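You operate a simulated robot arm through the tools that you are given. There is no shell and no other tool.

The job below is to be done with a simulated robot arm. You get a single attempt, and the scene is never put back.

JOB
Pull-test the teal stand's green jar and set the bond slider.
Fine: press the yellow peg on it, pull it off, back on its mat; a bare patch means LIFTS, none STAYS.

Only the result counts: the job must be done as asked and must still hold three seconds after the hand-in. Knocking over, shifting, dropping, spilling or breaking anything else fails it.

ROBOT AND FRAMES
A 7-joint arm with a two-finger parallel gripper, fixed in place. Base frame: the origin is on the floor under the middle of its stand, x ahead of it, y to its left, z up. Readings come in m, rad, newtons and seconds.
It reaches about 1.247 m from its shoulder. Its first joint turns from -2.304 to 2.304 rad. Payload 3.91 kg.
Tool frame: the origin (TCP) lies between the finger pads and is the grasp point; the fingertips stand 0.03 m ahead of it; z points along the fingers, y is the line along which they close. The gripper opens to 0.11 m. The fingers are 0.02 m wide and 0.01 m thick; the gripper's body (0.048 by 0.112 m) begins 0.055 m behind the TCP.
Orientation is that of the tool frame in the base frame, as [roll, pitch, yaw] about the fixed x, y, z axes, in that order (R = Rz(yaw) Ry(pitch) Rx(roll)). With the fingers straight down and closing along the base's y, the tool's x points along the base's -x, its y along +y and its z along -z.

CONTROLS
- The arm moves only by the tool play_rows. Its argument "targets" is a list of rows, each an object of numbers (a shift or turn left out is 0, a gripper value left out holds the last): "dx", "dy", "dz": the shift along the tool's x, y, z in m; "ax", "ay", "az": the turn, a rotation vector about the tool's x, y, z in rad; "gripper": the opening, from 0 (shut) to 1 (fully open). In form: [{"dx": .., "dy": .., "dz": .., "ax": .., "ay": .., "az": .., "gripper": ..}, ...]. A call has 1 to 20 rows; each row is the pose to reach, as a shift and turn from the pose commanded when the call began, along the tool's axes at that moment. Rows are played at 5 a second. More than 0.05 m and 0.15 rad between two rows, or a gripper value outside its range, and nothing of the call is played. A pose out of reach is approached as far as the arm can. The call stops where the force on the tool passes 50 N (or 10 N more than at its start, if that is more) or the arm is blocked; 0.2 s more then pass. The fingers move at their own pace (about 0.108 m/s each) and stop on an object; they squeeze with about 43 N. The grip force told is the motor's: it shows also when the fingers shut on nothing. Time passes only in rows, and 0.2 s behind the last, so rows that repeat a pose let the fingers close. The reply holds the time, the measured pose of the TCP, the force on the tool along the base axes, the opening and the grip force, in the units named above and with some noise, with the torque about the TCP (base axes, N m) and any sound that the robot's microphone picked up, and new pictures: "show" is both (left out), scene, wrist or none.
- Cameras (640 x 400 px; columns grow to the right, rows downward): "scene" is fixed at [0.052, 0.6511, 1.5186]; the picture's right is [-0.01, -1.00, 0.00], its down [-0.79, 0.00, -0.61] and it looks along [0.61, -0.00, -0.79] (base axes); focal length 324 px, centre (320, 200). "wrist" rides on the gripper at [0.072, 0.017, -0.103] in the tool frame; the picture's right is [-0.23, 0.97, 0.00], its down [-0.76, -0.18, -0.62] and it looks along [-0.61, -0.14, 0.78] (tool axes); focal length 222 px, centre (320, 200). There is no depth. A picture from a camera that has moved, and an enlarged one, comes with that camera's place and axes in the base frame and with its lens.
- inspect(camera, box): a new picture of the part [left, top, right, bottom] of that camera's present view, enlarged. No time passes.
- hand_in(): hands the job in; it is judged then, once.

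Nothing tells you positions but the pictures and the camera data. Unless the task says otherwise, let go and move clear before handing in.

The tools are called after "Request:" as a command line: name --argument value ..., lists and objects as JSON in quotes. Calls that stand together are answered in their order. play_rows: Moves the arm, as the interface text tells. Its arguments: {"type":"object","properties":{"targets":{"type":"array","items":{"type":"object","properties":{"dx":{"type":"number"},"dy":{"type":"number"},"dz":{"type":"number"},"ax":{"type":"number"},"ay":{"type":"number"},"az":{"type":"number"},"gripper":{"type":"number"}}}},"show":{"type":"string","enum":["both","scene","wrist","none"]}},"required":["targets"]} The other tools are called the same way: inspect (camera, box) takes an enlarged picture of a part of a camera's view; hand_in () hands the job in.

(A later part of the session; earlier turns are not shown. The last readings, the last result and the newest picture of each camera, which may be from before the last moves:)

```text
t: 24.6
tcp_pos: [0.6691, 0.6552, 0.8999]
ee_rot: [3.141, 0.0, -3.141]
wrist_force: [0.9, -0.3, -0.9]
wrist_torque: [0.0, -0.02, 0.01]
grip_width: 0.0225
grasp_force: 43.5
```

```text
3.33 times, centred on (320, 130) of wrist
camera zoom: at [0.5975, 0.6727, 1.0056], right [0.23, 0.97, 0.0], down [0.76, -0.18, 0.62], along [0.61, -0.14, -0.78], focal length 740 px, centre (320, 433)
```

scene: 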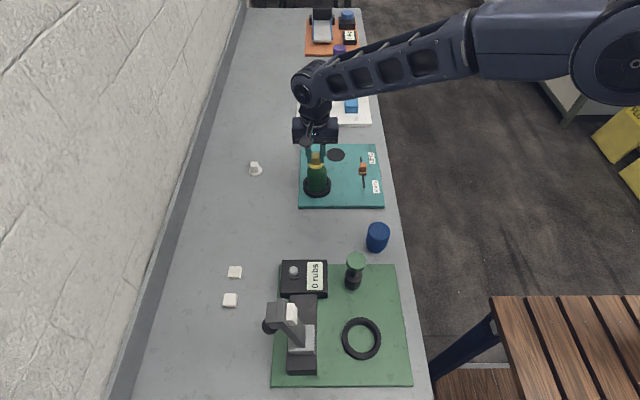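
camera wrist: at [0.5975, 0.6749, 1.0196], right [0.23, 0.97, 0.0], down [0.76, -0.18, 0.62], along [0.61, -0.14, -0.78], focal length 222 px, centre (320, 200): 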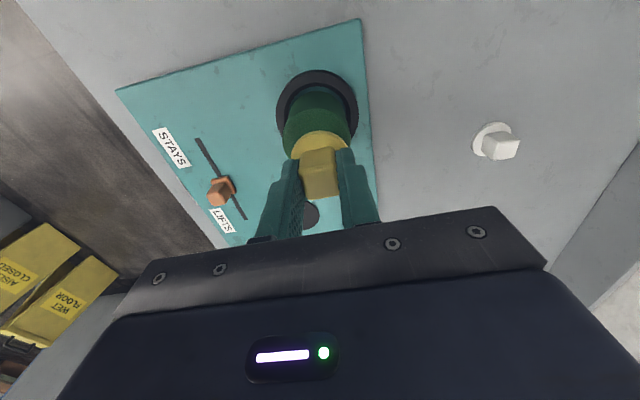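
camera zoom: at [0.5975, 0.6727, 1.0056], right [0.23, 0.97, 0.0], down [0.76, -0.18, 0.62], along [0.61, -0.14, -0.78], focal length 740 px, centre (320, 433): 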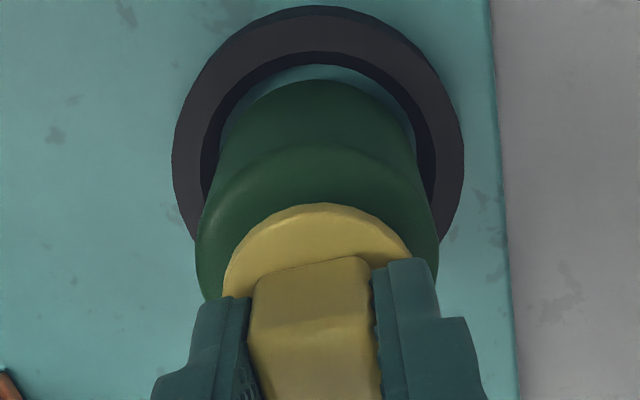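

The peg came off cleanly and the jar stayed in place. I'll lift clear and move aside to see the jar's top.

Request:
play_rows --targets '[{"dz": -0.02}, {"dz": -0.04}, {"dz": -0.06}, {"dx": -0.026, "dy": 0.0, "dz": -0.06}, {"dx": -0.052, "dz": -0.06}, {"dx": -0.052, "dz": -0.06}]'

Request:
inspect --camera "wrist" --box '[250, 0, 370, 120]'

Request:
inspect --camera "scene" --box '[297, 155, 337, 200]'

```text
t: 26.0
tcp_pos: [0.7188, 0.6568, 0.96]
ee_rot: [-3.141, 0.0, 3.141]
wrist_force: [0.2, -0.4, -0.4]
wrist_torque: [0.0, 0.02, -0.03]
grip_width: 0.0225
grasp_force: 43.1
camera wrist: at [0.6494, 0.6731, 1.0652], right [0.23, 0.97, 0.0], down [0.76, -0.18, 0.62], along [0.61, -0.14, -0.78], focal length 222 px, centre (320, 200)
```

scene: 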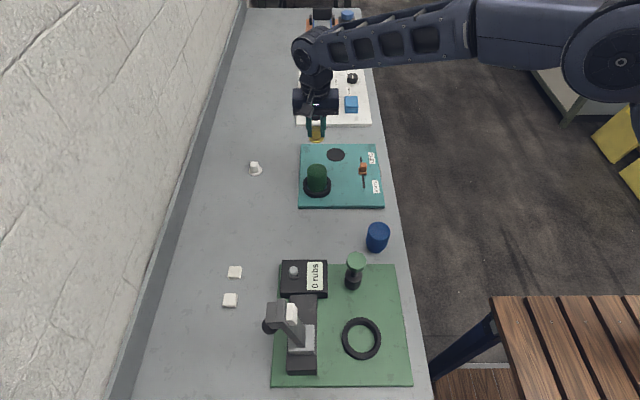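
wrist: 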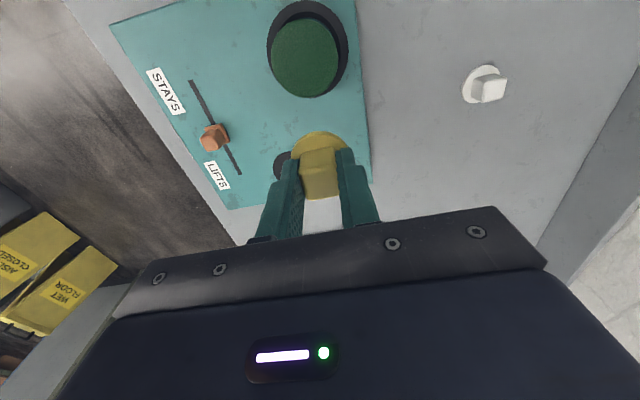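

```text
3.33 times, centred on (310, 60) of wrist
camera zoom: at [0.6494, 0.6731, 1.0652], right [0.23, 0.97, 0.0], down [0.76, -0.18, 0.62], along [0.61, -0.14, -0.78], focal length 740 px, centre (353, 667)
```

zoom: 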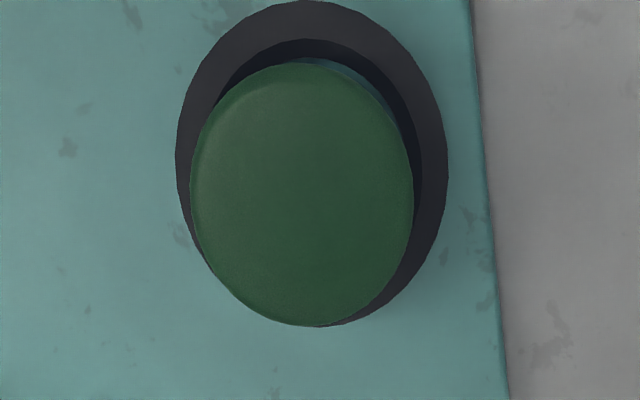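

```text
8.89 times, centred on (317, 178) of scene
camera zoom: at [0.052, 0.6511, 1.5186], right [-0.01, -1.0, 0.0], down [-0.79, 0.0, -0.61], along [0.61, 0.0, -0.79], focal length 2883 px, centre (347, 400)
```

zoom: 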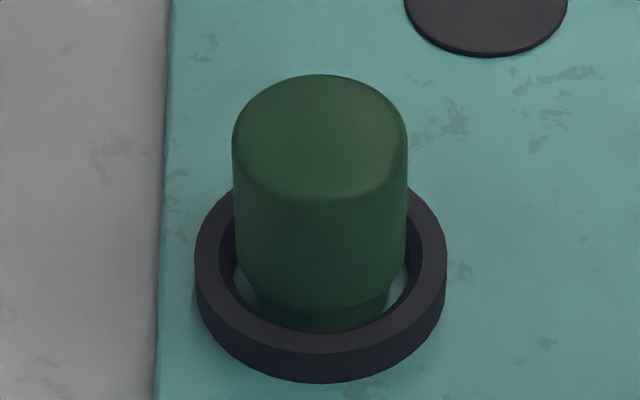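

I see no bare patch on the jar's top so far. I'll look closer at the jar and the peg's face to be sure.

Request:
inspect --camera "wrist" --box '[268, 10, 348, 105]'

Request:
inspect --camera "scene" --box '[304, 162, 330, 178]'

Request:
inspect --camera "scene" --box '[297, 115, 337, 147]'

```text
4.21 times, centred on (308, 58) of wrist
camera zoom: at [0.6494, 0.6731, 1.0652], right [0.23, 0.97, 0.0], down [0.76, -0.18, 0.62], along [0.61, -0.14, -0.78], focal length 935 px, centre (370, 800)
```

zoom: 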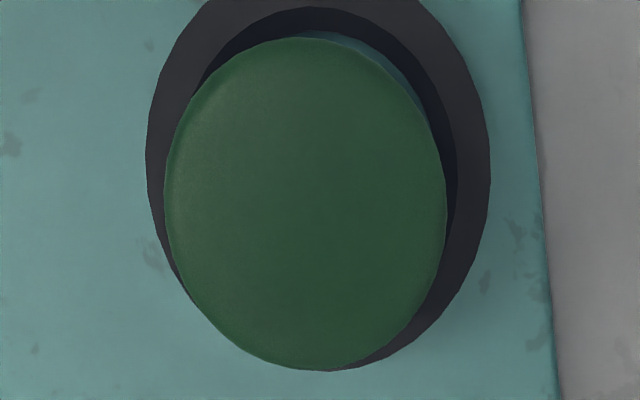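

```text
16.00 times, centred on (317, 170) of scene
camera zoom: at [0.052, 0.6511, 1.5186], right [-0.01, -1.0, 0.0], down [-0.79, 0.0, -0.61], along [0.61, 0.0, -0.79], focal length 5190 px, centre (368, 680)
```

zoom: 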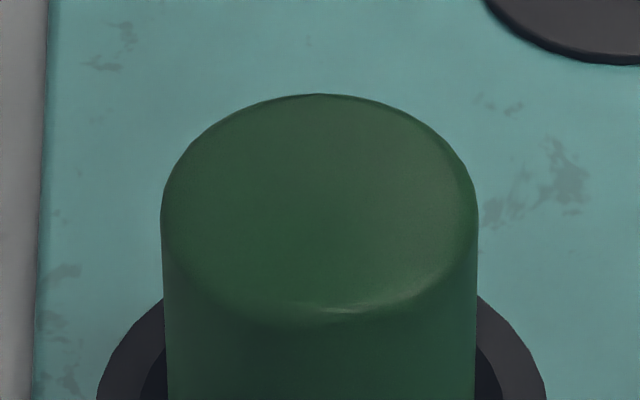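

```text
12.50 times, centred on (317, 131) of scene
camera zoom: at [0.052, 0.6511, 1.5186], right [-0.01, -1.0, 0.0], down [-0.79, 0.0, -0.61], along [0.61, 0.0, -0.79], focal length 4054 px, centre (358, 1062)
```

zoom: 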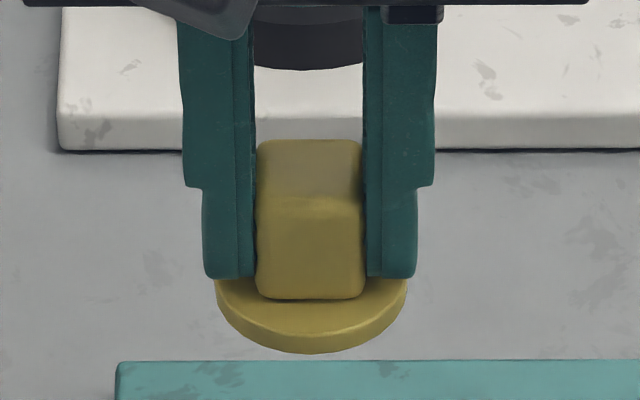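

No patch shows, but I only read the force after separation, so I can't tell whether the peg actually bonded. I'll repeat the press at the same spot and pull off in half-millimetre steps to see whether it tugs.

Request:
play_rows --targets '[{"dx": 0.026}, {"dx": 0.051}, {"dx": 0.051, "dz": 0.03}, {"dx": 0.051, "dz": 0.055}, {"dx": 0.051, "dz": 0.065}, {"dx": 0.051, "dz": 0.068}, {"dx": 0.051, "dz": 0.069}, {"dx": 0.051, "dz": 0.07}, {"dx": 0.051, "dz": 0.07}]' --show "none"

Request:
inspect --camera "scene" --box '[295, 145, 345, 200]'

```text
t: 28.0
tcp_pos: [0.6679, 0.6565, 0.8906]
ee_rot: [-3.141, -0.001, -3.141]
wrist_force: [-0.5, -0.1, 1.1]
wrist_torque: [0.0, 0.0, 0.02]
grip_width: 0.0227
grasp_force: 42.6
```

```text
7.27 times, centred on (320, 172) of scene
camera zoom: at [0.052, 0.6511, 1.5186], right [-0.01, -1.0, 0.0], down [-0.79, 0.0, -0.61], along [0.61, 0.0, -0.79], focal length 2359 px, centre (320, 400)
```

zoom: 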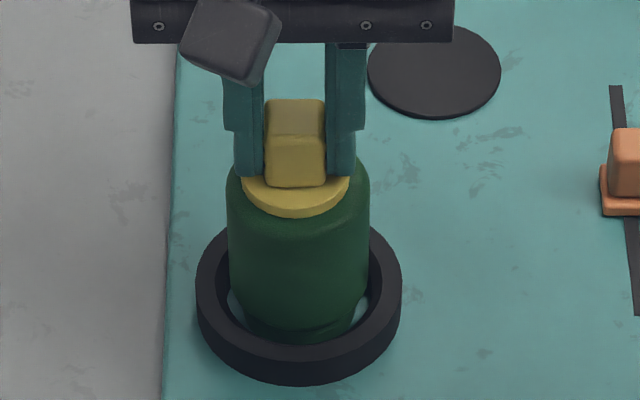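

Back just at contact height. I'll press to about 25–35 N and hold about 3 s.

Request:
play_rows --targets '[{"dz": 0.0005}, {"dz": 0.001}, {"dz": 0.0014}, {"dz": 0.0014}, {"dz": 0.0014}, {"dz": 0.0014}, {"dz": 0.0014}, {"dz": 0.0014}, {"dz": 0.0014}, {"dz": 0.0014}, {"dz": 0.0014}, {"dz": 0.0014}, {"dz": 0.0014}, {"dz": 0.0014}, {"dz": 0.0014}, {"dz": 0.0014}]' --show "none"

```text
t: 31.4
tcp_pos: [0.6707, 0.6564, 0.8899]
ee_rot: [3.14, 0.0, 3.14]
wrist_force: [-1.2, 0.2, 15.9]
wrist_torque: [0.02, 0.0, 0.0]
grip_width: 0.0222
grasp_force: 43.0
```

Request:
play_rows --targets '[{"dz": 0.0005}, {"dz": 0.0008}, {"dz": 0.0008}, {"dz": 0.0008}, {"dz": 0.0008}, {"dz": 0.0008}, {"dz": 0.0008}, {"dz": 0.0008}, {"dz": 0.0008}]' --show "none"

```text
t: 33.4
tcp_pos: [0.6686, 0.6563, 0.8894]
ee_rot: [3.139, 0.0, 3.141]
wrist_force: [0.4, 0.1, 26.8]
wrist_torque: [0.02, -0.02, -0.01]
grip_width: 0.0226
grasp_force: 42.8
```

Pressed at about 27 N for 2 s. Now I'll pull up by about half a millimetre per call and read the force each time.

Request:
play_rows --targets '[{"dz": -0.001}, {"dz": -0.0018}]' --show "none"

```text
t: 34.0
tcp_pos: [0.669, 0.6553, 0.8898]
ee_rot: [-3.141, -0.001, 3.141]
wrist_force: [2.1, 1.5, 12.0]
wrist_torque: [0.1, -0.03, 0.0]
grip_width: 0.0225
grasp_force: 43.5
```

Request:
play_rows --targets '[{"dz": -0.0006}]' --show "none"

```text
t: 34.4
tcp_pos: [0.6689, 0.6554, 0.8896]
ee_rot: [-3.139, -0.002, -3.141]
wrist_force: [0.1, 0.6, 3.4]
wrist_torque: [0.02, 0.01, -0.01]
grip_width: 0.0227
grasp_force: 43.9
```

Request:
play_rows --targets '[{"dz": -0.0004}]' --show "none"

```text
t: 34.8
tcp_pos: [0.6702, 0.6555, 0.8912]
ee_rot: [-3.14, 0.002, -3.141]
wrist_force: [0.1, -0.1, -1.3]
wrist_torque: [-0.01, -0.02, 0.02]
grip_width: 0.0225
grasp_force: 42.9
```

Request:
play_rows --targets '[{"dz": -0.0004}]' --show "none"

```text
t: 35.2
tcp_pos: [0.6703, 0.6561, 0.8918]
ee_rot: [3.141, 0.001, 3.141]
wrist_force: [0.1, -0.4, -2.8]
wrist_torque: [-0.02, -0.03, 0.0]
grip_width: 0.0222
grasp_force: 43.3
```

Request:
play_rows --targets '[{"dz": -0.0004}]' --show "none"

Request:
play_rows --targets '[{"dz": -0.0004}]' --show "none"

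Request:
play_rows --targets '[{"dz": -0.0004}]' --show "none"

```text
t: 35.6
tcp_pos: [0.6706, 0.6555, 0.8923]
ee_rot: [3.14, 0.0, -3.141]
wrist_force: [0.3, -0.7, -2.1]
wrist_torque: [-0.02, 0.04, 0.03]
grip_width: 0.0227
grasp_force: 42.7
```

```text
t: 36.0
tcp_pos: [0.6698, 0.6556, 0.8925]
ee_rot: [3.142, -0.001, -3.14]
wrist_force: [-1.2, 0.0, -1.9]
wrist_torque: [-0.01, 0.01, -0.01]
grip_width: 0.0227
grasp_force: 43.3
```

```text
t: 36.4
tcp_pos: [0.6679, 0.6559, 0.8923]
ee_rot: [-3.141, -0.001, -3.141]
wrist_force: [-0.1, -0.1, 0.2]
wrist_torque: [-0.02, 0.03, 0.0]
grip_width: 0.0224
grasp_force: 43.1
```

For about 1.5 mm the tool read a steady pull of about −2 N that then vanished, so the peg does tack on and release. I'll rise clear and look at the jar's top again.

Request:
play_rows --targets '[{"dz": -0.004}, {"dz": -0.01}, {"dz": -0.03}, {"dz": -0.068}, {"dx": -0.03, "dz": -0.068}, {"dx": -0.06, "dz": -0.068}, {"dx": -0.06, "dz": -0.068}]'

Request:
inspect --camera "wrist" --box '[258, 0, 358, 105]'

Request:
inspect --camera "scene" --box '[300, 158, 334, 198]'

```text
t: 38.0
tcp_pos: [0.7275, 0.6563, 0.9607]
ee_rot: [3.14, 0.001, 3.14]
wrist_force: [-0.6, -0.9, 0.7]
wrist_torque: [0.03, -0.04, 0.02]
grip_width: 0.0226
grasp_force: 43.1
camera wrist: at [0.6579, 0.6722, 1.0657], right [0.23, 0.97, 0.0], down [0.76, -0.18, 0.62], along [0.61, -0.14, -0.78], focal length 222 px, centre (320, 200)
```

scene: 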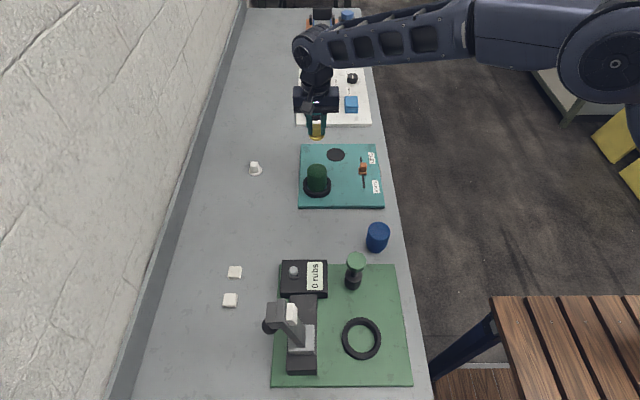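
wrist: 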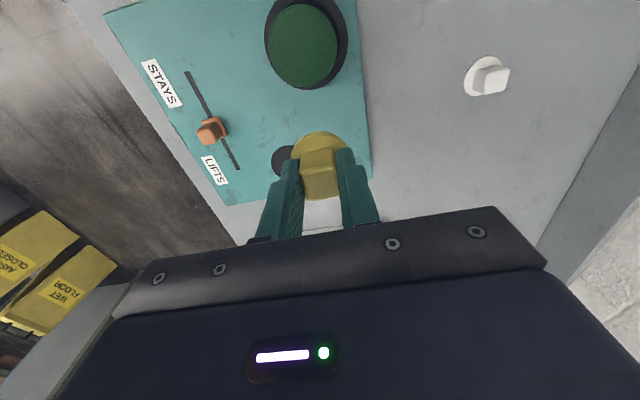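

```text
3.81 times, centred on (308, 52) of wrist
camera zoom: at [0.6579, 0.6722, 1.0657], right [0.23, 0.97, 0.0], down [0.76, -0.18, 0.62], along [0.61, -0.14, -0.78], focal length 846 px, centre (366, 762)
```

zoom: 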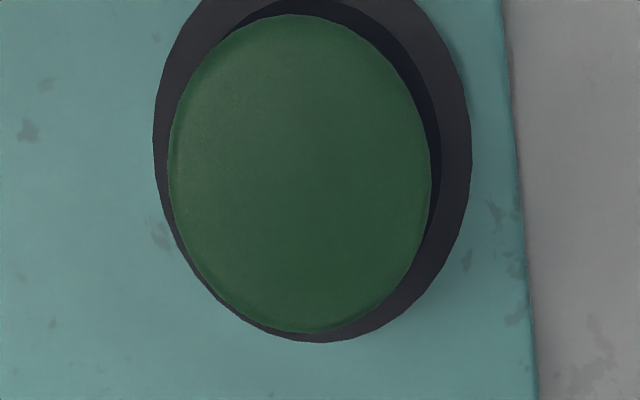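

```text
10.00 times, centred on (317, 178) of scene
camera zoom: at [0.052, 0.6511, 1.5186], right [-0.01, -1.0, 0.0], down [-0.79, 0.0, -0.61], along [0.61, 0.0, -0.79], focal length 3244 px, centre (350, 420)
```

zoom: 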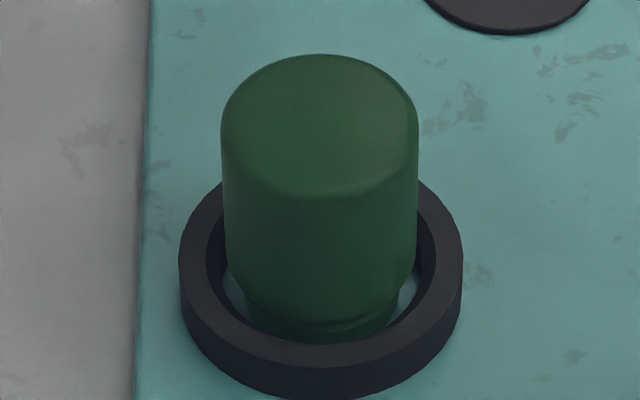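

Two firm presses left no bare patch, so the verdict is STAYS. Next I'll carry the peg back over its mat and lower it to its original height.

Request:
play_rows --targets '[{"dx": -0.03, "dy": -0.025}, {"dx": -0.06, "dy": -0.05}, {"dx": -0.074, "dy": -0.0605}, {"dx": -0.074, "dy": -0.0605, "dz": 0.04}, {"dx": -0.074, "dy": -0.0605, "dz": 0.08}, {"dx": -0.074, "dy": -0.0605, "dz": 0.115}, {"dx": -0.074, "dy": -0.0605, "dz": 0.13}, {"dx": -0.074, "dy": -0.0605, "dz": 0.13}]'

Request:
inspect --camera "wrist" --box '[240, 90, 400, 200]'

Request:
inspect --camera "scene" --box '[318, 135, 358, 165]'

```text
t: 39.8
tcp_pos: [0.8047, 0.5946, 0.8314]
ee_rot: [3.141, -0.001, 3.141]
wrist_force: [-0.5, 1.3, -0.4]
wrist_torque: [-0.02, 0.01, -0.01]
grip_width: 0.0226
grasp_force: 42.9
camera wrist: at [0.7329, 0.6119, 0.936], right [0.23, 0.97, 0.0], down [0.76, -0.18, 0.62], along [0.61, -0.14, -0.78], focal length 222 px, centre (320, 200)
```

scene: 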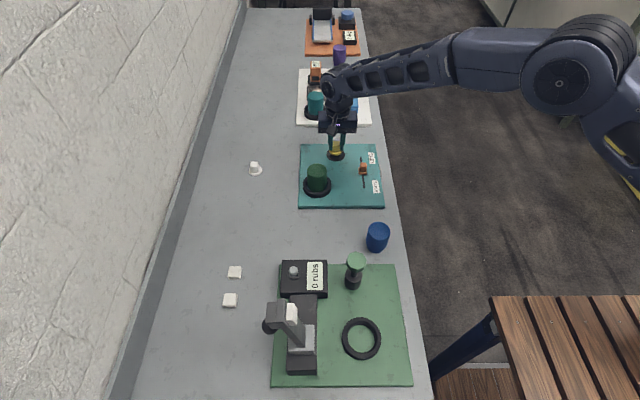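
wrist: 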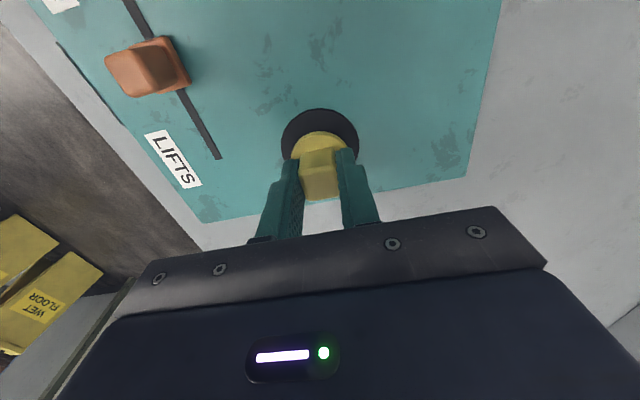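

```text
3.64 times, centred on (320, 145) of wrist
camera zoom: at [0.7329, 0.6119, 0.936], right [0.23, 0.97, 0.0], down [0.76, -0.18, 0.62], along [0.61, -0.14, -0.78], focal length 808 px, centre (320, 400)
```

zoom: 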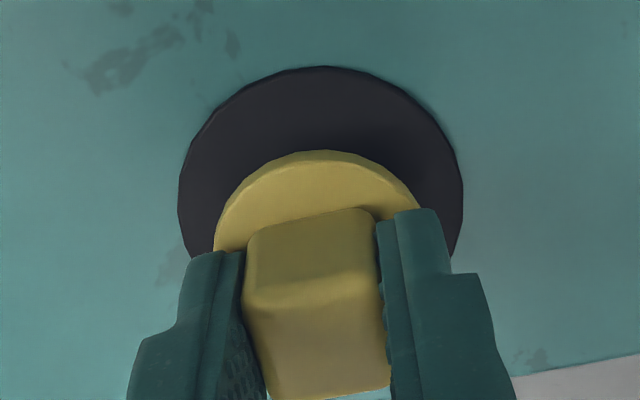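

```text
13.33 times, centred on (338, 150) of scene
camera zoom: at [0.052, 0.6511, 1.5186], right [-0.01, -1.0, 0.0], down [-0.79, 0.0, -0.61], along [0.61, 0.0, -0.79], focal length 4325 px, centre (80, 867)
```

zoom: 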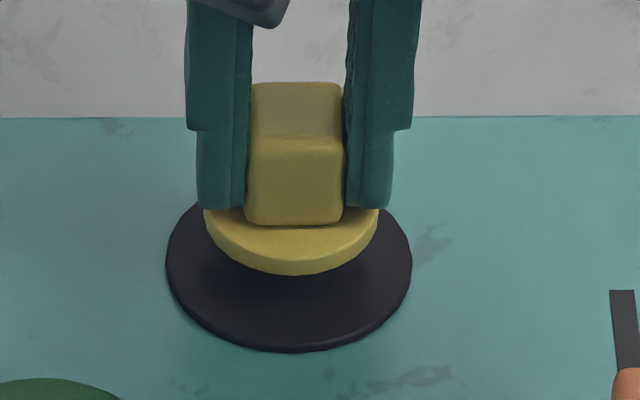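

The peg is over its mat, concentric. I'll lower the last centimetre gently while watching for contact.

Request:
play_rows --targets '[{"dz": 0.004}, {"dz": 0.008}, {"dz": 0.0095}, {"dz": 0.0105}, {"dz": 0.0105}]' --show "none"

```text
t: 41.0
tcp_pos: [0.8031, 0.5946, 0.8205]
ee_rot: [-3.141, 0.0, 3.141]
wrist_force: [-0.9, -0.7, -0.1]
wrist_torque: [0.0, 0.0, -0.02]
grip_width: 0.0221
grasp_force: 42.8
```

Request:
play_rows --targets '[{"dz": 0.0005}, {"dz": 0.001}, {"dz": 0.001}]' --show "none"

Request:
inspect --camera "scene" --box '[318, 135, 358, 165]'

Request:
inspect --camera "wrist" --box '[240, 90, 400, 200]'

```text
t: 41.8
tcp_pos: [0.8037, 0.5954, 0.8196]
ee_rot: [-3.141, -0.001, 3.141]
wrist_force: [0.3, 0.2, -0.6]
wrist_torque: [0.0, 0.0, 0.0]
grip_width: 0.0224
grasp_force: 43.2
```

```text
13.33 times, centred on (338, 150) of scene
camera zoom: at [0.052, 0.6511, 1.5186], right [-0.01, -1.0, 0.0], down [-0.79, 0.0, -0.61], along [0.61, 0.0, -0.79], focal length 4325 px, centre (80, 867)
```

zoom: 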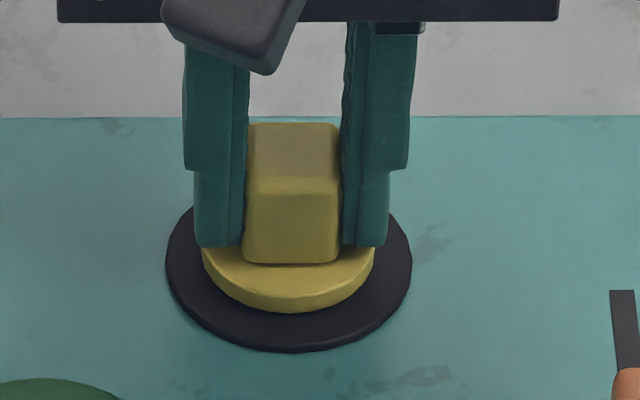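

```text
3.64 times, centred on (320, 145) of wrist
camera zoom: at [0.7323, 0.6122, 0.9241], right [0.23, 0.97, 0.0], down [0.76, -0.18, 0.62], along [0.61, -0.14, -0.78], focal length 808 px, centre (320, 400)
```

zoom: 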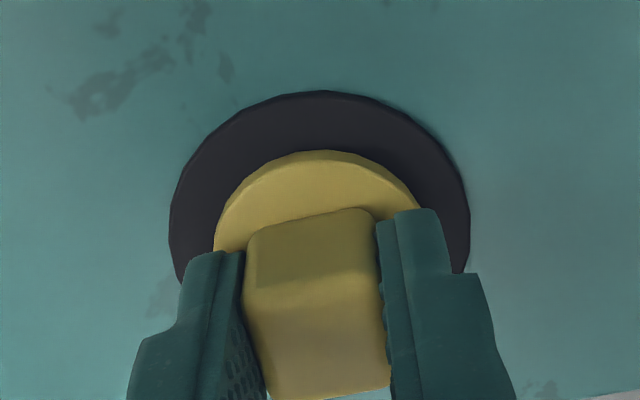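

Nearly down: about 1 mm left by eye. Lowering in half-millimetre steps until I feel contact.

Request:
play_rows --targets '[{"dz": 0.0005}, {"dz": 0.001}, {"dz": 0.001}]' --show "none"

```text
t: 42.6
tcp_pos: [0.804, 0.5963, 0.8169]
ee_rot: [3.141, -0.001, 3.141]
wrist_force: [-0.7, 0.2, -1.3]
wrist_torque: [-0.02, 0.04, 0.0]
grip_width: 0.0221
grasp_force: 42.5
```

Request:
play_rows --targets '[{"dz": 0.0005}, {"dz": 0.0005}]' --show "none"

Request:
inspect --camera "scene" --box '[318, 135, 358, 165]'

```text
t: 43.2
tcp_pos: [0.8044, 0.5949, 0.8184]
ee_rot: [-3.141, 0.0, -3.141]
wrist_force: [-0.3, 0.4, 1.3]
wrist_torque: [-0.02, 0.02, 0.04]
grip_width: 0.0225
grasp_force: 43.5
```

```text
13.33 times, centred on (338, 150) of scene
camera zoom: at [0.052, 0.6511, 1.5186], right [-0.01, -1.0, 0.0], down [-0.79, 0.0, -0.61], along [0.61, 0.0, -0.79], focal length 4325 px, centre (80, 867)
```

zoom: 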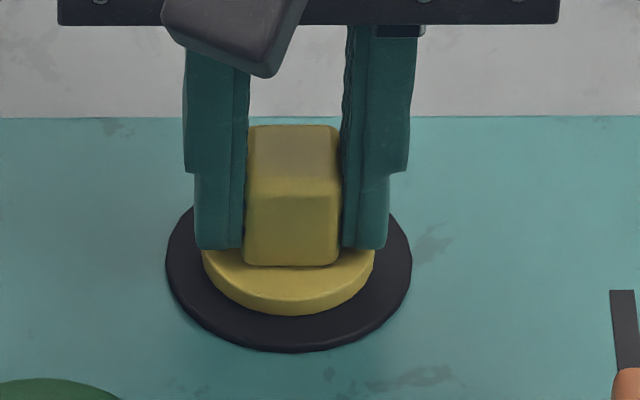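

Request:
play_rows --targets '[{"dz": 0.0005}, {"dz": 0.0005}]' --show "none"

```text
t: 43.8
tcp_pos: [0.8041, 0.5954, 0.8177]
ee_rot: [3.141, 0.001, -3.141]
wrist_force: [-0.9, -1.5, 6.5]
wrist_torque: [-0.06, 0.0, 0.04]
grip_width: 0.0227
grasp_force: 43.3
```

The peg is seated on its mat (6.5 N). I'll ease off slightly, open, and rise.

Request:
play_rows --targets '[{"dz": -0.0003}, {"dz": -0.0003, "gripper": 0.35}, {"dz": -0.0003, "gripper": 0.5}, {"dz": -0.0003, "gripper": 0.5}, {"dz": -0.0003, "gripper": 0.5}, {"dz": -0.01, "gripper": 0.5}, {"dz": -0.03, "gripper": 0.5}, {"dz": -0.06, "gripper": 0.5}, {"dz": -0.09, "gripper": 0.5}, {"dz": -0.09, "gripper": 0.5}]'

Request:
inspect --camera "wrist" --box '[140, 0, 400, 170]'

Request:
inspect --camera "scene" --box '[318, 135, 398, 195]'

```text
t: 46.0
tcp_pos: [0.8041, 0.5969, 0.9078]
ee_rot: [3.141, -0.001, 3.141]
wrist_force: [-0.4, 1.5, 0.6]
wrist_torque: [0.01, 0.0, 0.01]
grip_width: 0.055
grasp_force: 0.0
camera wrist: at [0.7321, 0.6128, 1.0123], right [0.23, 0.97, 0.0], down [0.76, -0.18, 0.62], along [0.61, -0.14, -0.78], focal length 222 px, centre (320, 200)
```

scene: 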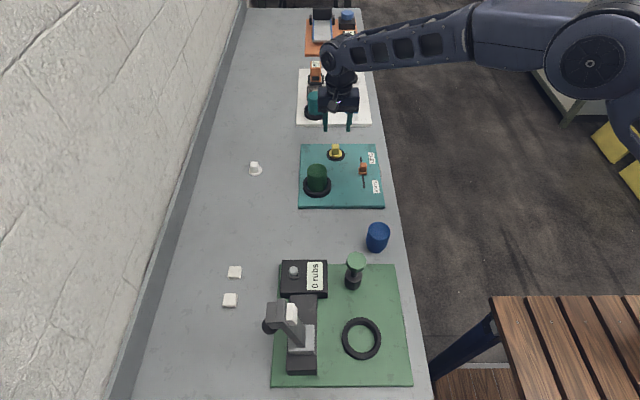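
wrist: 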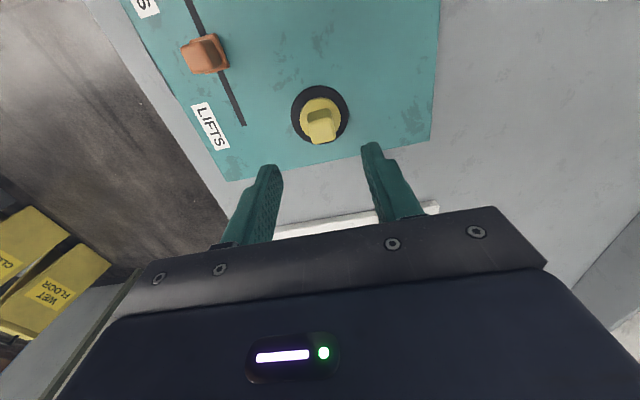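

```text
2.35 times, centred on (270, 85) of wrist
camera zoom: at [0.7321, 0.6128, 1.0123], right [0.23, 0.97, 0.0], down [0.76, -0.18, 0.62], along [0.61, -0.14, -0.78], focal length 523 px, centre (438, 471)
```

zoom: 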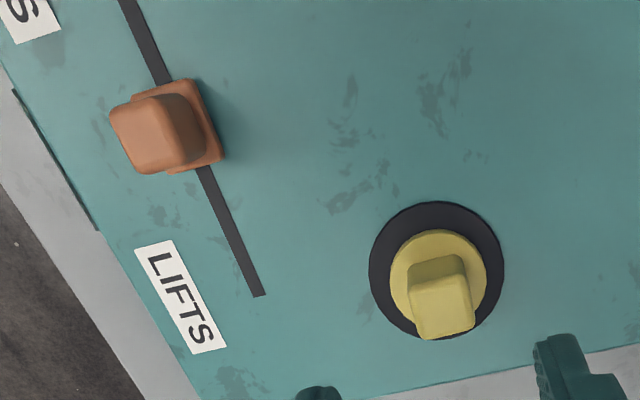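

```text
6.67 times, centred on (358, 165) of scene
camera zoom: at [0.052, 0.6511, 1.5186], right [-0.01, -1.0, 0.0], down [-0.79, 0.0, -0.61], along [0.61, 0.0, -0.79], focal length 2162 px, centre (67, 433)
```

zoom: 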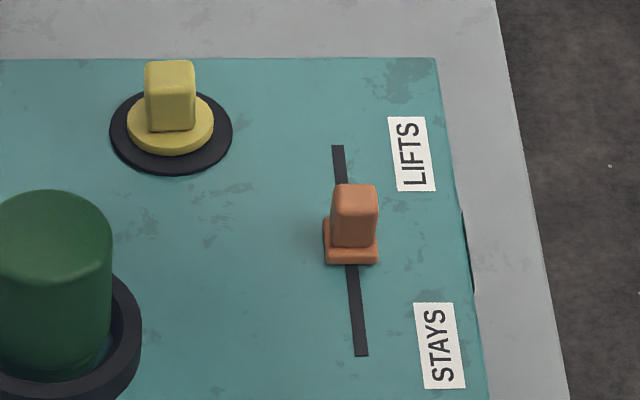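

The peg is back on its mat, upright and centred. The slider handle is at about (0.7315, 0.515), in the middle of a slot running from x≈0.669 (STAYS) to x≈0.798 (LIFTS). I'll go over the handle and check.

Request:
play_rows --targets '[{"dx": 0.024, "dy": -0.0265}, {"dx": 0.048, "dy": -0.053}, {"dx": 0.072, "dy": -0.0794}, {"dx": 0.072, "dy": -0.0794, "dz": 0.03}, {"dx": 0.072, "dy": -0.0794, "dz": 0.05}, {"dx": 0.072, "dy": -0.0794, "dz": 0.05}]'

Request:
inspect --camera "wrist" --box '[240, 60, 400, 190]'

Request:
inspect --camera "scene" --box '[338, 140, 388, 195]'

```text
t: 47.4
tcp_pos: [0.7315, 0.5172, 0.8572]
ee_rot: [-3.141, 0.001, -3.14]
wrist_force: [0.2, 0.1, -0.4]
wrist_torque: [0.0, 0.02, -0.01]
grip_width: 0.0551
grasp_force: 0.1
camera wrist: at [0.6598, 0.5333, 0.9622], right [0.23, 0.97, 0.0], down [0.76, -0.18, 0.62], along [0.61, -0.14, -0.78], focal length 222 px, centre (320, 200)
```

scene: 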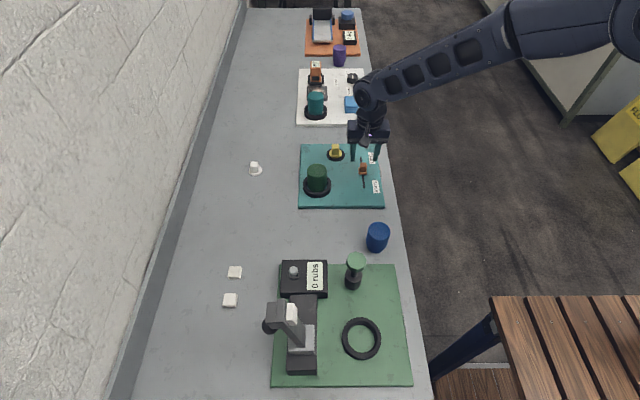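
wrist: 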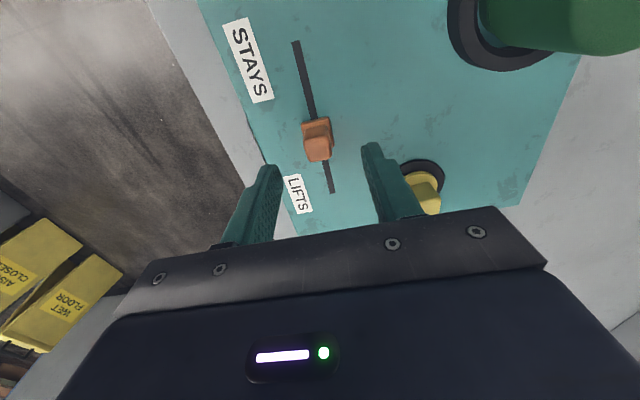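

```text
3.08 times, centred on (320, 125) of wrist
camera zoom: at [0.6598, 0.5333, 0.9622], right [0.23, 0.97, 0.0], down [0.76, -0.18, 0.62], along [0.61, -0.14, -0.78], focal length 684 px, centre (320, 431)
```

zoom: 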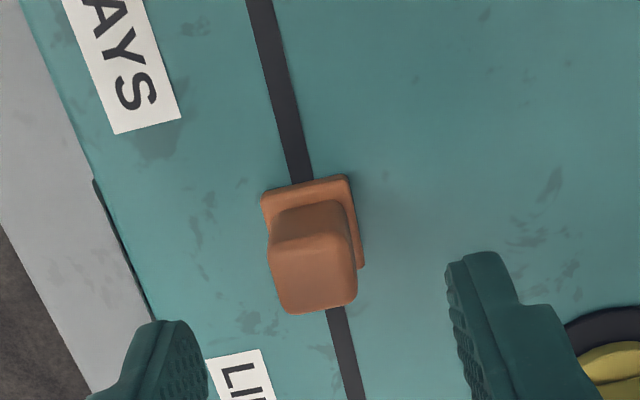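

```text
7.27 times, centred on (363, 168) of scene
camera zoom: at [0.052, 0.6511, 1.5186], right [-0.01, -1.0, 0.0], down [-0.79, 0.0, -0.61], along [0.61, 0.0, -0.79], focal length 2359 px, centre (7, 436)
```

zoom: 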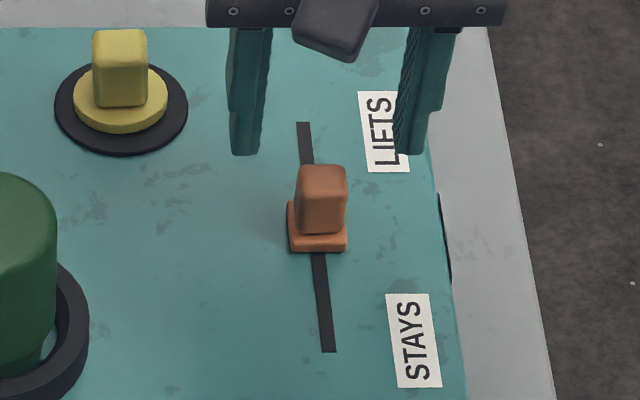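

The handle is centred under the gripper at about (0.731, 0.516), with its top at z≈0.81. I'll descend so the tips stay above its base plate, then close on it.

Request:
play_rows --targets '[{"dz": 0.015}, {"dz": 0.028}, {"dz": 0.036}, {"dz": 0.039}, {"dz": 0.039}]' --show "none"

Request:
inspect --camera "scene" --box '[338, 140, 388, 195]'

Request:
inspect --camera "wrist" --box '[240, 60, 400, 190]'

```text
t: 48.6
tcp_pos: [0.7324, 0.5156, 0.8175]
ee_rot: [3.142, 0.0, 3.141]
wrist_force: [0.1, 0.1, 0.8]
wrist_torque: [-0.03, 0.02, -0.02]
grip_width: 0.055
grasp_force: 0.1
```

```text
7.27 times, centred on (363, 168) of scene
camera zoom: at [0.052, 0.6511, 1.5186], right [-0.01, -1.0, 0.0], down [-0.79, 0.0, -0.61], along [0.61, 0.0, -0.79], focal length 2359 px, centre (7, 436)
```

zoom: 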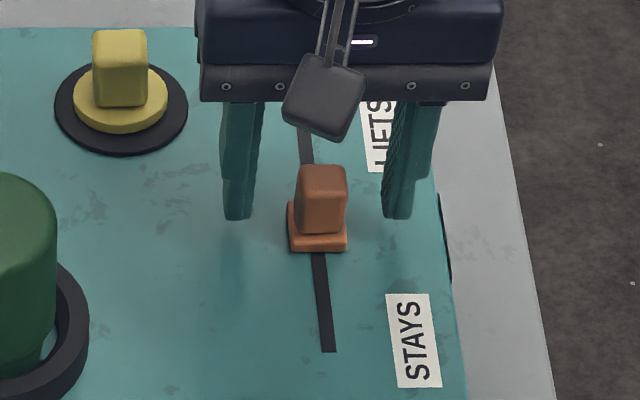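

```text
3.08 times, centred on (320, 125) of wrist
camera zoom: at [0.6603, 0.5331, 0.9234], right [0.23, 0.97, 0.0], down [0.76, -0.18, 0.62], along [0.61, -0.14, -0.78], focal length 684 px, centre (320, 431)
```

zoom: 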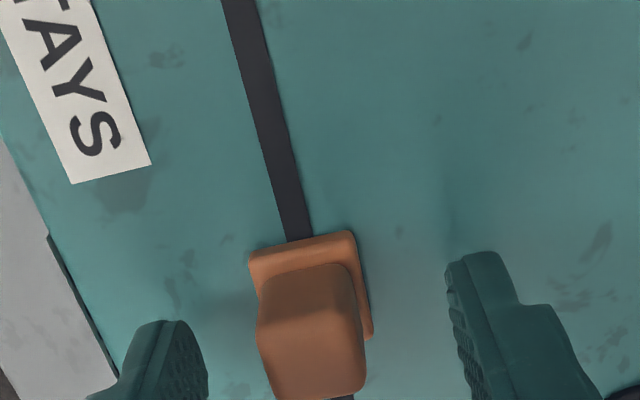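

Request:
play_rows --targets '[{"gripper": 0.35}, {"gripper": 0.25}, {"gripper": 0.0}, {"gripper": 0.0}, {"gripper": 0.0}]' --show "none"

Request:
inspect --camera "scene" --box '[338, 140, 388, 195]'

```text
t: 49.8
tcp_pos: [0.7325, 0.5154, 0.8187]
ee_rot: [-3.14, 0.001, 3.139]
wrist_force: [-0.1, -17.6, 2.2]
wrist_torque: [-0.28, -0.06, 0.03]
grip_width: 0.0187
grasp_force: 45.1
```

```text
7.27 times, centred on (363, 168) of scene
camera zoom: at [0.052, 0.6511, 1.5186], right [-0.01, -1.0, 0.0], down [-0.79, 0.0, -0.61], along [0.61, 0.0, -0.79], focal length 2359 px, centre (7, 436)
```

zoom: 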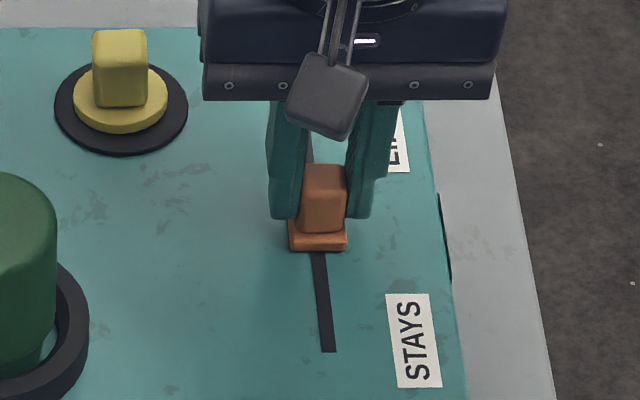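

The handle is gripped, but there is a 17 N side load along y. I'll shift about 1 mm to −y to relieve it before sliding.

Request:
play_rows --targets '[{"dy": -0.0005}, {"dy": -0.001}, {"dy": -0.001}]' --show "none"

```text
t: 50.6
tcp_pos: [0.7307, 0.5149, 0.819]
ee_rot: [3.142, 0.0, 3.141]
wrist_force: [0.4, -9.2, -1.7]
wrist_torque: [-0.19, 0.0, 0.03]
grip_width: 0.0191
grasp_force: 45.3
```

Request:
play_rows --targets '[{"dy": -0.0008}, {"dy": -0.0008}]' --show "none"

```text
t: 51.2
tcp_pos: [0.7317, 0.5141, 0.8179]
ee_rot: [3.141, 0.0, 3.141]
wrist_force: [-0.2, -1.0, -5.8]
wrist_torque: [0.03, -0.01, 0.0]
grip_width: 0.0193
grasp_force: 44.8
```

The side load is gone. Now I'll slide the handle toward STAYS (−x) in small steps.

Request:
play_rows --targets '[{"dx": 0.005}, {"dx": 0.01}, {"dx": 0.015}, {"dx": 0.02}, {"dx": 0.02}]' --show "none"

Request:
inspect --camera "scene" --box '[338, 140, 388, 195]'

```text
t: 52.4
tcp_pos: [0.711, 0.5144, 0.8192]
ee_rot: [3.141, 0.002, 3.141]
wrist_force: [-0.2, 15.9, -4.6]
wrist_torque: [0.3, 0.15, -0.04]
grip_width: 0.019
grasp_force: 44.5
```

```text
7.27 times, centred on (363, 168) of scene
camera zoom: at [0.052, 0.6511, 1.5186], right [-0.01, -1.0, 0.0], down [-0.79, 0.0, -0.61], along [0.61, 0.0, -0.79], focal length 2359 px, centre (7, 436)
```

zoom: 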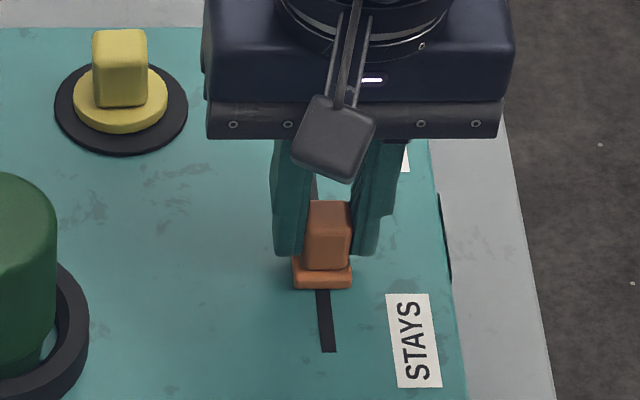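

The slider is moving, but the slot is slightly skewed (a side load of +16 N is building up). I'll add a little +y as I continue.

Request:
play_rows --targets '[{"dy": 0.0007}, {"dy": 0.0014}, {"dx": 0.005, "dy": 0.0017}, {"dx": 0.01, "dy": 0.002}, {"dx": 0.015, "dy": 0.0023}, {"dx": 0.015, "dy": 0.0023}]' --show "none"

Request:
inspect --camera "scene" --box '[338, 140, 388, 195]'

```text
t: 53.8
tcp_pos: [0.6962, 0.5144, 0.8196]
ee_rot: [-3.141, 0.0, 3.139]
wrist_force: [0.7, -14.6, 10.3]
wrist_torque: [-0.27, -0.41, 0.04]
grip_width: 0.019
grasp_force: 44.9
```

```text
7.27 times, centred on (363, 168) of scene
camera zoom: at [0.052, 0.6511, 1.5186], right [-0.01, -1.0, 0.0], down [-0.79, 0.0, -0.61], along [0.61, 0.0, -0.79], focal length 2359 px, centre (7, 436)
```

zoom: 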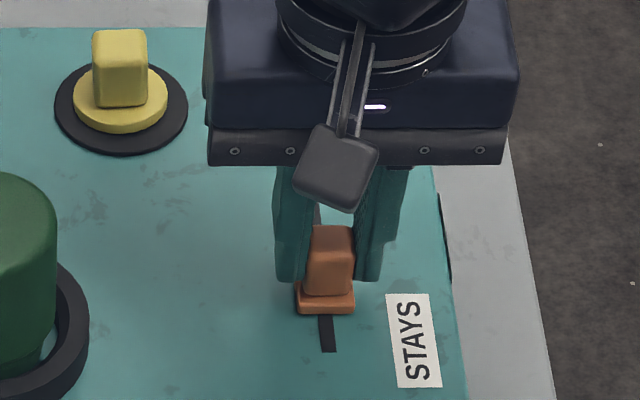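

It overshot sideways slightly (−15 N). I'll relieve that and continue toward the STAYS end.

Request:
play_rows --targets '[{"dy": -0.0007}, {"dy": -0.0014}, {"dx": 0.004, "dy": -0.0014}, {"dx": 0.008, "dy": -0.0014}, {"dx": 0.01, "dy": -0.0014}, {"dx": 0.01, "dy": -0.0014}]' --show "none"

Request:
inspect --camera "scene" --box '[338, 140, 388, 195]'

```text
t: 55.2
tcp_pos: [0.6868, 0.5142, 0.8197]
ee_rot: [-3.141, 0.001, -3.141]
wrist_force: [0.7, -6.6, 2.7]
wrist_torque: [-0.1, 0.09, -0.01]
grip_width: 0.0191
grasp_force: 45.2
```

```text
7.27 times, centred on (363, 168) of scene
camera zoom: at [0.052, 0.6511, 1.5186], right [-0.01, -1.0, 0.0], down [-0.79, 0.0, -0.61], along [0.61, 0.0, -0.79], focal length 2359 px, centre (7, 436)
```

zoom: 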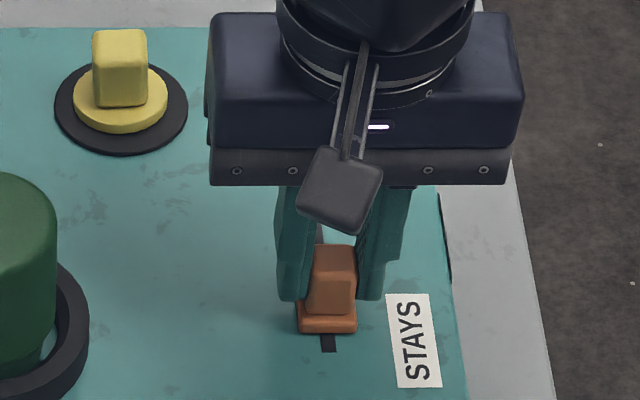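

Request:
play_rows --targets '[{"dx": 0.002, "dy": -0.0004}, {"dx": 0.004, "dy": -0.0004}, {"dx": 0.006, "dy": -0.0004}, {"dx": 0.006, "dy": -0.0004}]' --show "none"

Request:
inspect --camera "scene" --box '[338, 140, 388, 195]'

```text
t: 56.2
tcp_pos: [0.6792, 0.5149, 0.8202]
ee_rot: [-3.14, 0.0, 3.141]
wrist_force: [-0.1, 4.2, -0.5]
wrist_torque: [0.03, -0.07, 0.01]
grip_width: 0.0192
grasp_force: 45.1
```

```text
7.27 times, centred on (363, 168) of scene
camera zoom: at [0.052, 0.6511, 1.5186], right [-0.01, -1.0, 0.0], down [-0.79, 0.0, -0.61], along [0.61, 0.0, -0.79], focal length 2359 px, centre (7, 436)
```

zoom: 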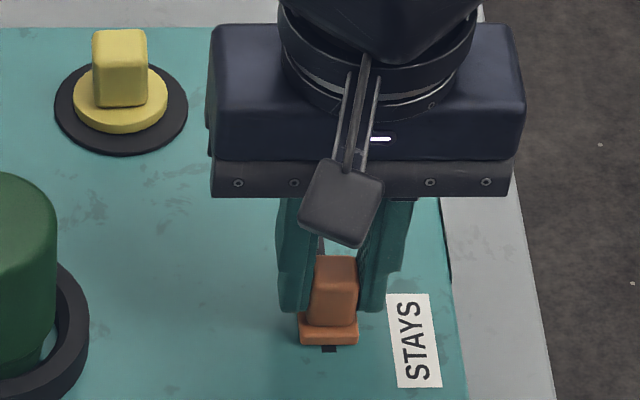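

The plate is about 4 mm from the slot end; I'll continue a few millimetres until the end stop shows in the force.

Request:
play_rows --targets '[{"dx": 0.001}, {"dx": 0.002}, {"dx": 0.003}, {"dx": 0.003}]' --show "none"

Request:
inspect --camera "scene" --box '[338, 140, 388, 195]'

```text
t: 57.2
tcp_pos: [0.6768, 0.5149, 0.8188]
ee_rot: [3.141, 0.0, -3.141]
wrist_force: [-0.9, 7.1, -1.2]
wrist_torque: [0.15, -0.03, -0.01]
grip_width: 0.019
grasp_force: 45.3
```

```text
7.27 times, centred on (363, 168) of scene
camera zoom: at [0.052, 0.6511, 1.5186], right [-0.01, -1.0, 0.0], down [-0.79, 0.0, -0.61], along [0.61, 0.0, -0.79], focal length 2359 px, centre (7, 436)
```

zoom: 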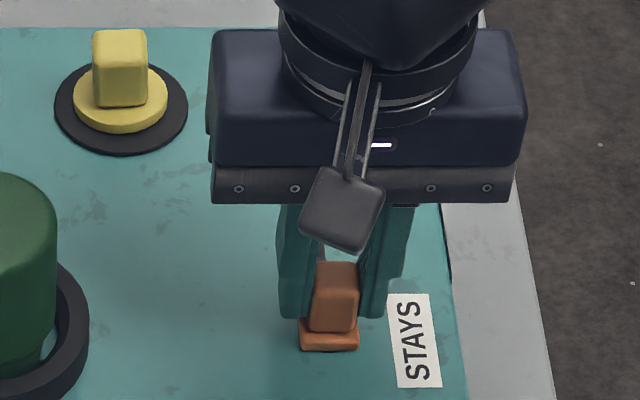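

Request:
play_rows --targets '[{"dx": 0.001, "dy": 0.0004}, {"dx": 0.002, "dy": 0.0006}, {"dx": 0.002, "dy": 0.0006}]' --show "none"

Request:
inspect --camera "scene" --box '[338, 140, 388, 195]'

```text
t: 58.0
tcp_pos: [0.6749, 0.5152, 0.8183]
ee_rot: [-3.14, 0.001, -3.141]
wrist_force: [-1.1, 2.4, 0.2]
wrist_torque: [0.06, -0.06, -0.04]
grip_width: 0.0191
grasp_force: 45.8
```

```text
7.27 times, centred on (363, 168) of scene
camera zoom: at [0.052, 0.6511, 1.5186], right [-0.01, -1.0, 0.0], down [-0.79, 0.0, -0.61], along [0.61, 0.0, -0.79], focal length 2359 px, centre (7, 436)
```

zoom: 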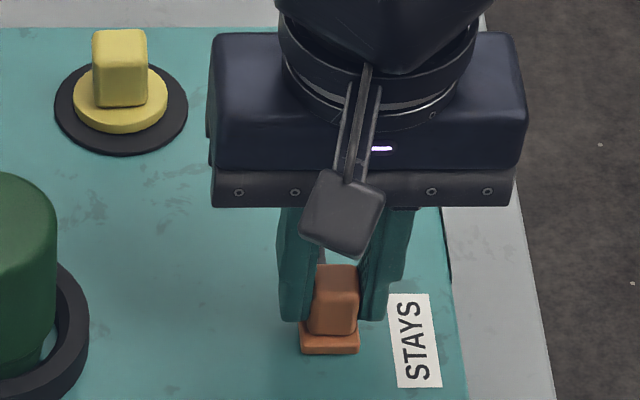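

The slider now lines up with the middle of the STAYS label (x≈0.674) with its plate at the slot end. I'll open the fingers and rise clear.

Request:
play_rows --targets '[{"gripper": 0.3}, {"gripper": 0.5}, {"gripper": 0.5}, {"gripper": 0.5}, {"dz": -0.01}, {"dz": -0.04}, {"dz": -0.08}, {"dz": -0.12}, {"dz": -0.16}, {"dz": -0.16}]'

Request:
inspect --camera "scene" --box '[290, 135, 394, 213]'

Request:
inspect --camera "wrist" --box '[200, 0, 460, 200]'

```text
t: 60.2
tcp_pos: [0.6776, 0.5145, 0.9793]
ee_rot: [-3.14, 0.002, 3.14]
wrist_force: [-0.5, 0.4, 0.3]
wrist_torque: [-0.02, -0.01, 0.01]
grip_width: 0.055
grasp_force: 0.1
camera wrist: at [0.6054, 0.5312, 1.0837], right [0.23, 0.97, 0.0], down [0.76, -0.18, 0.62], along [0.61, -0.14, -0.78], focal length 222 px, centre (320, 200)
```

scene: 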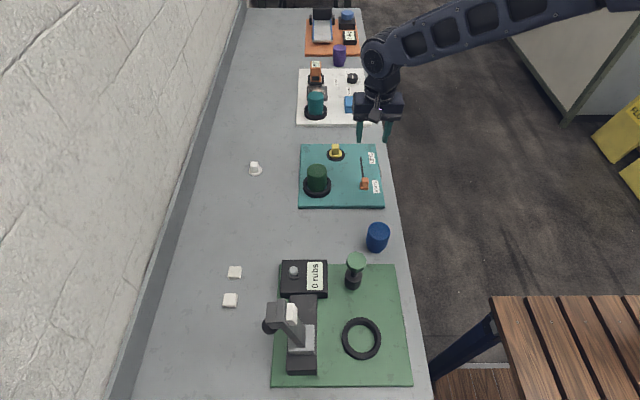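
wrist: 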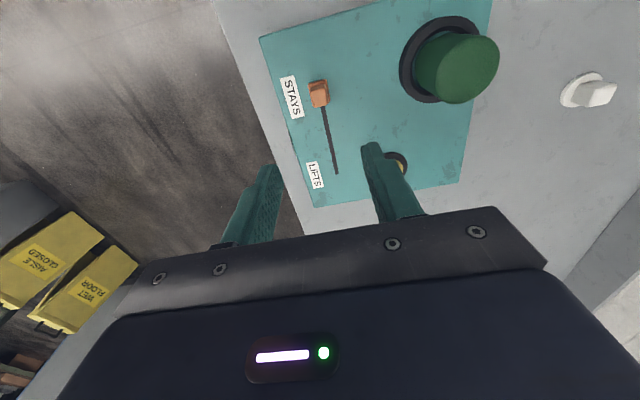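

```text
5.13 times, centred on (342, 174) of scene
camera zoom: at [0.052, 0.6511, 1.5186], right [-0.01, -1.0, 0.0], down [-0.79, 0.0, -0.61], along [0.61, 0.0, -0.79], focal length 1663 px, centre (207, 333)
```

zoom: 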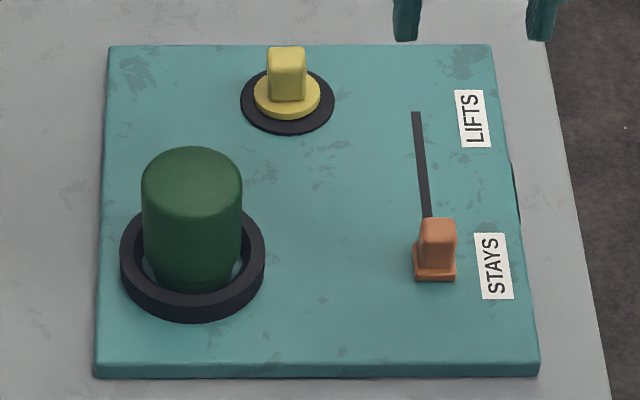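

```text
2.00 times, centred on (330, 100) of wrist
camera zoom: at [0.6054, 0.5312, 1.0837], right [0.23, 0.97, 0.0], down [0.76, -0.18, 0.62], along [0.61, -0.14, -0.78], focal length 444 px, centre (300, 400)
```

zoom: 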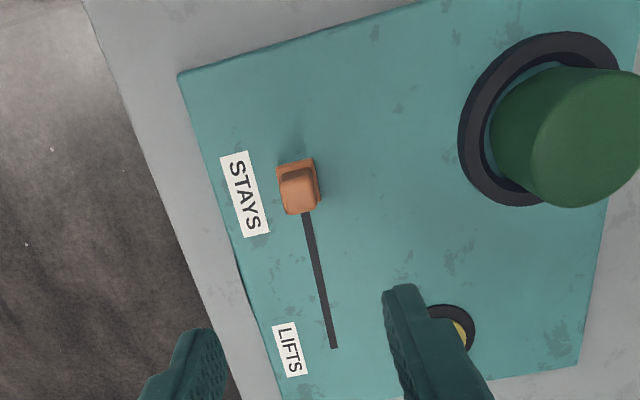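

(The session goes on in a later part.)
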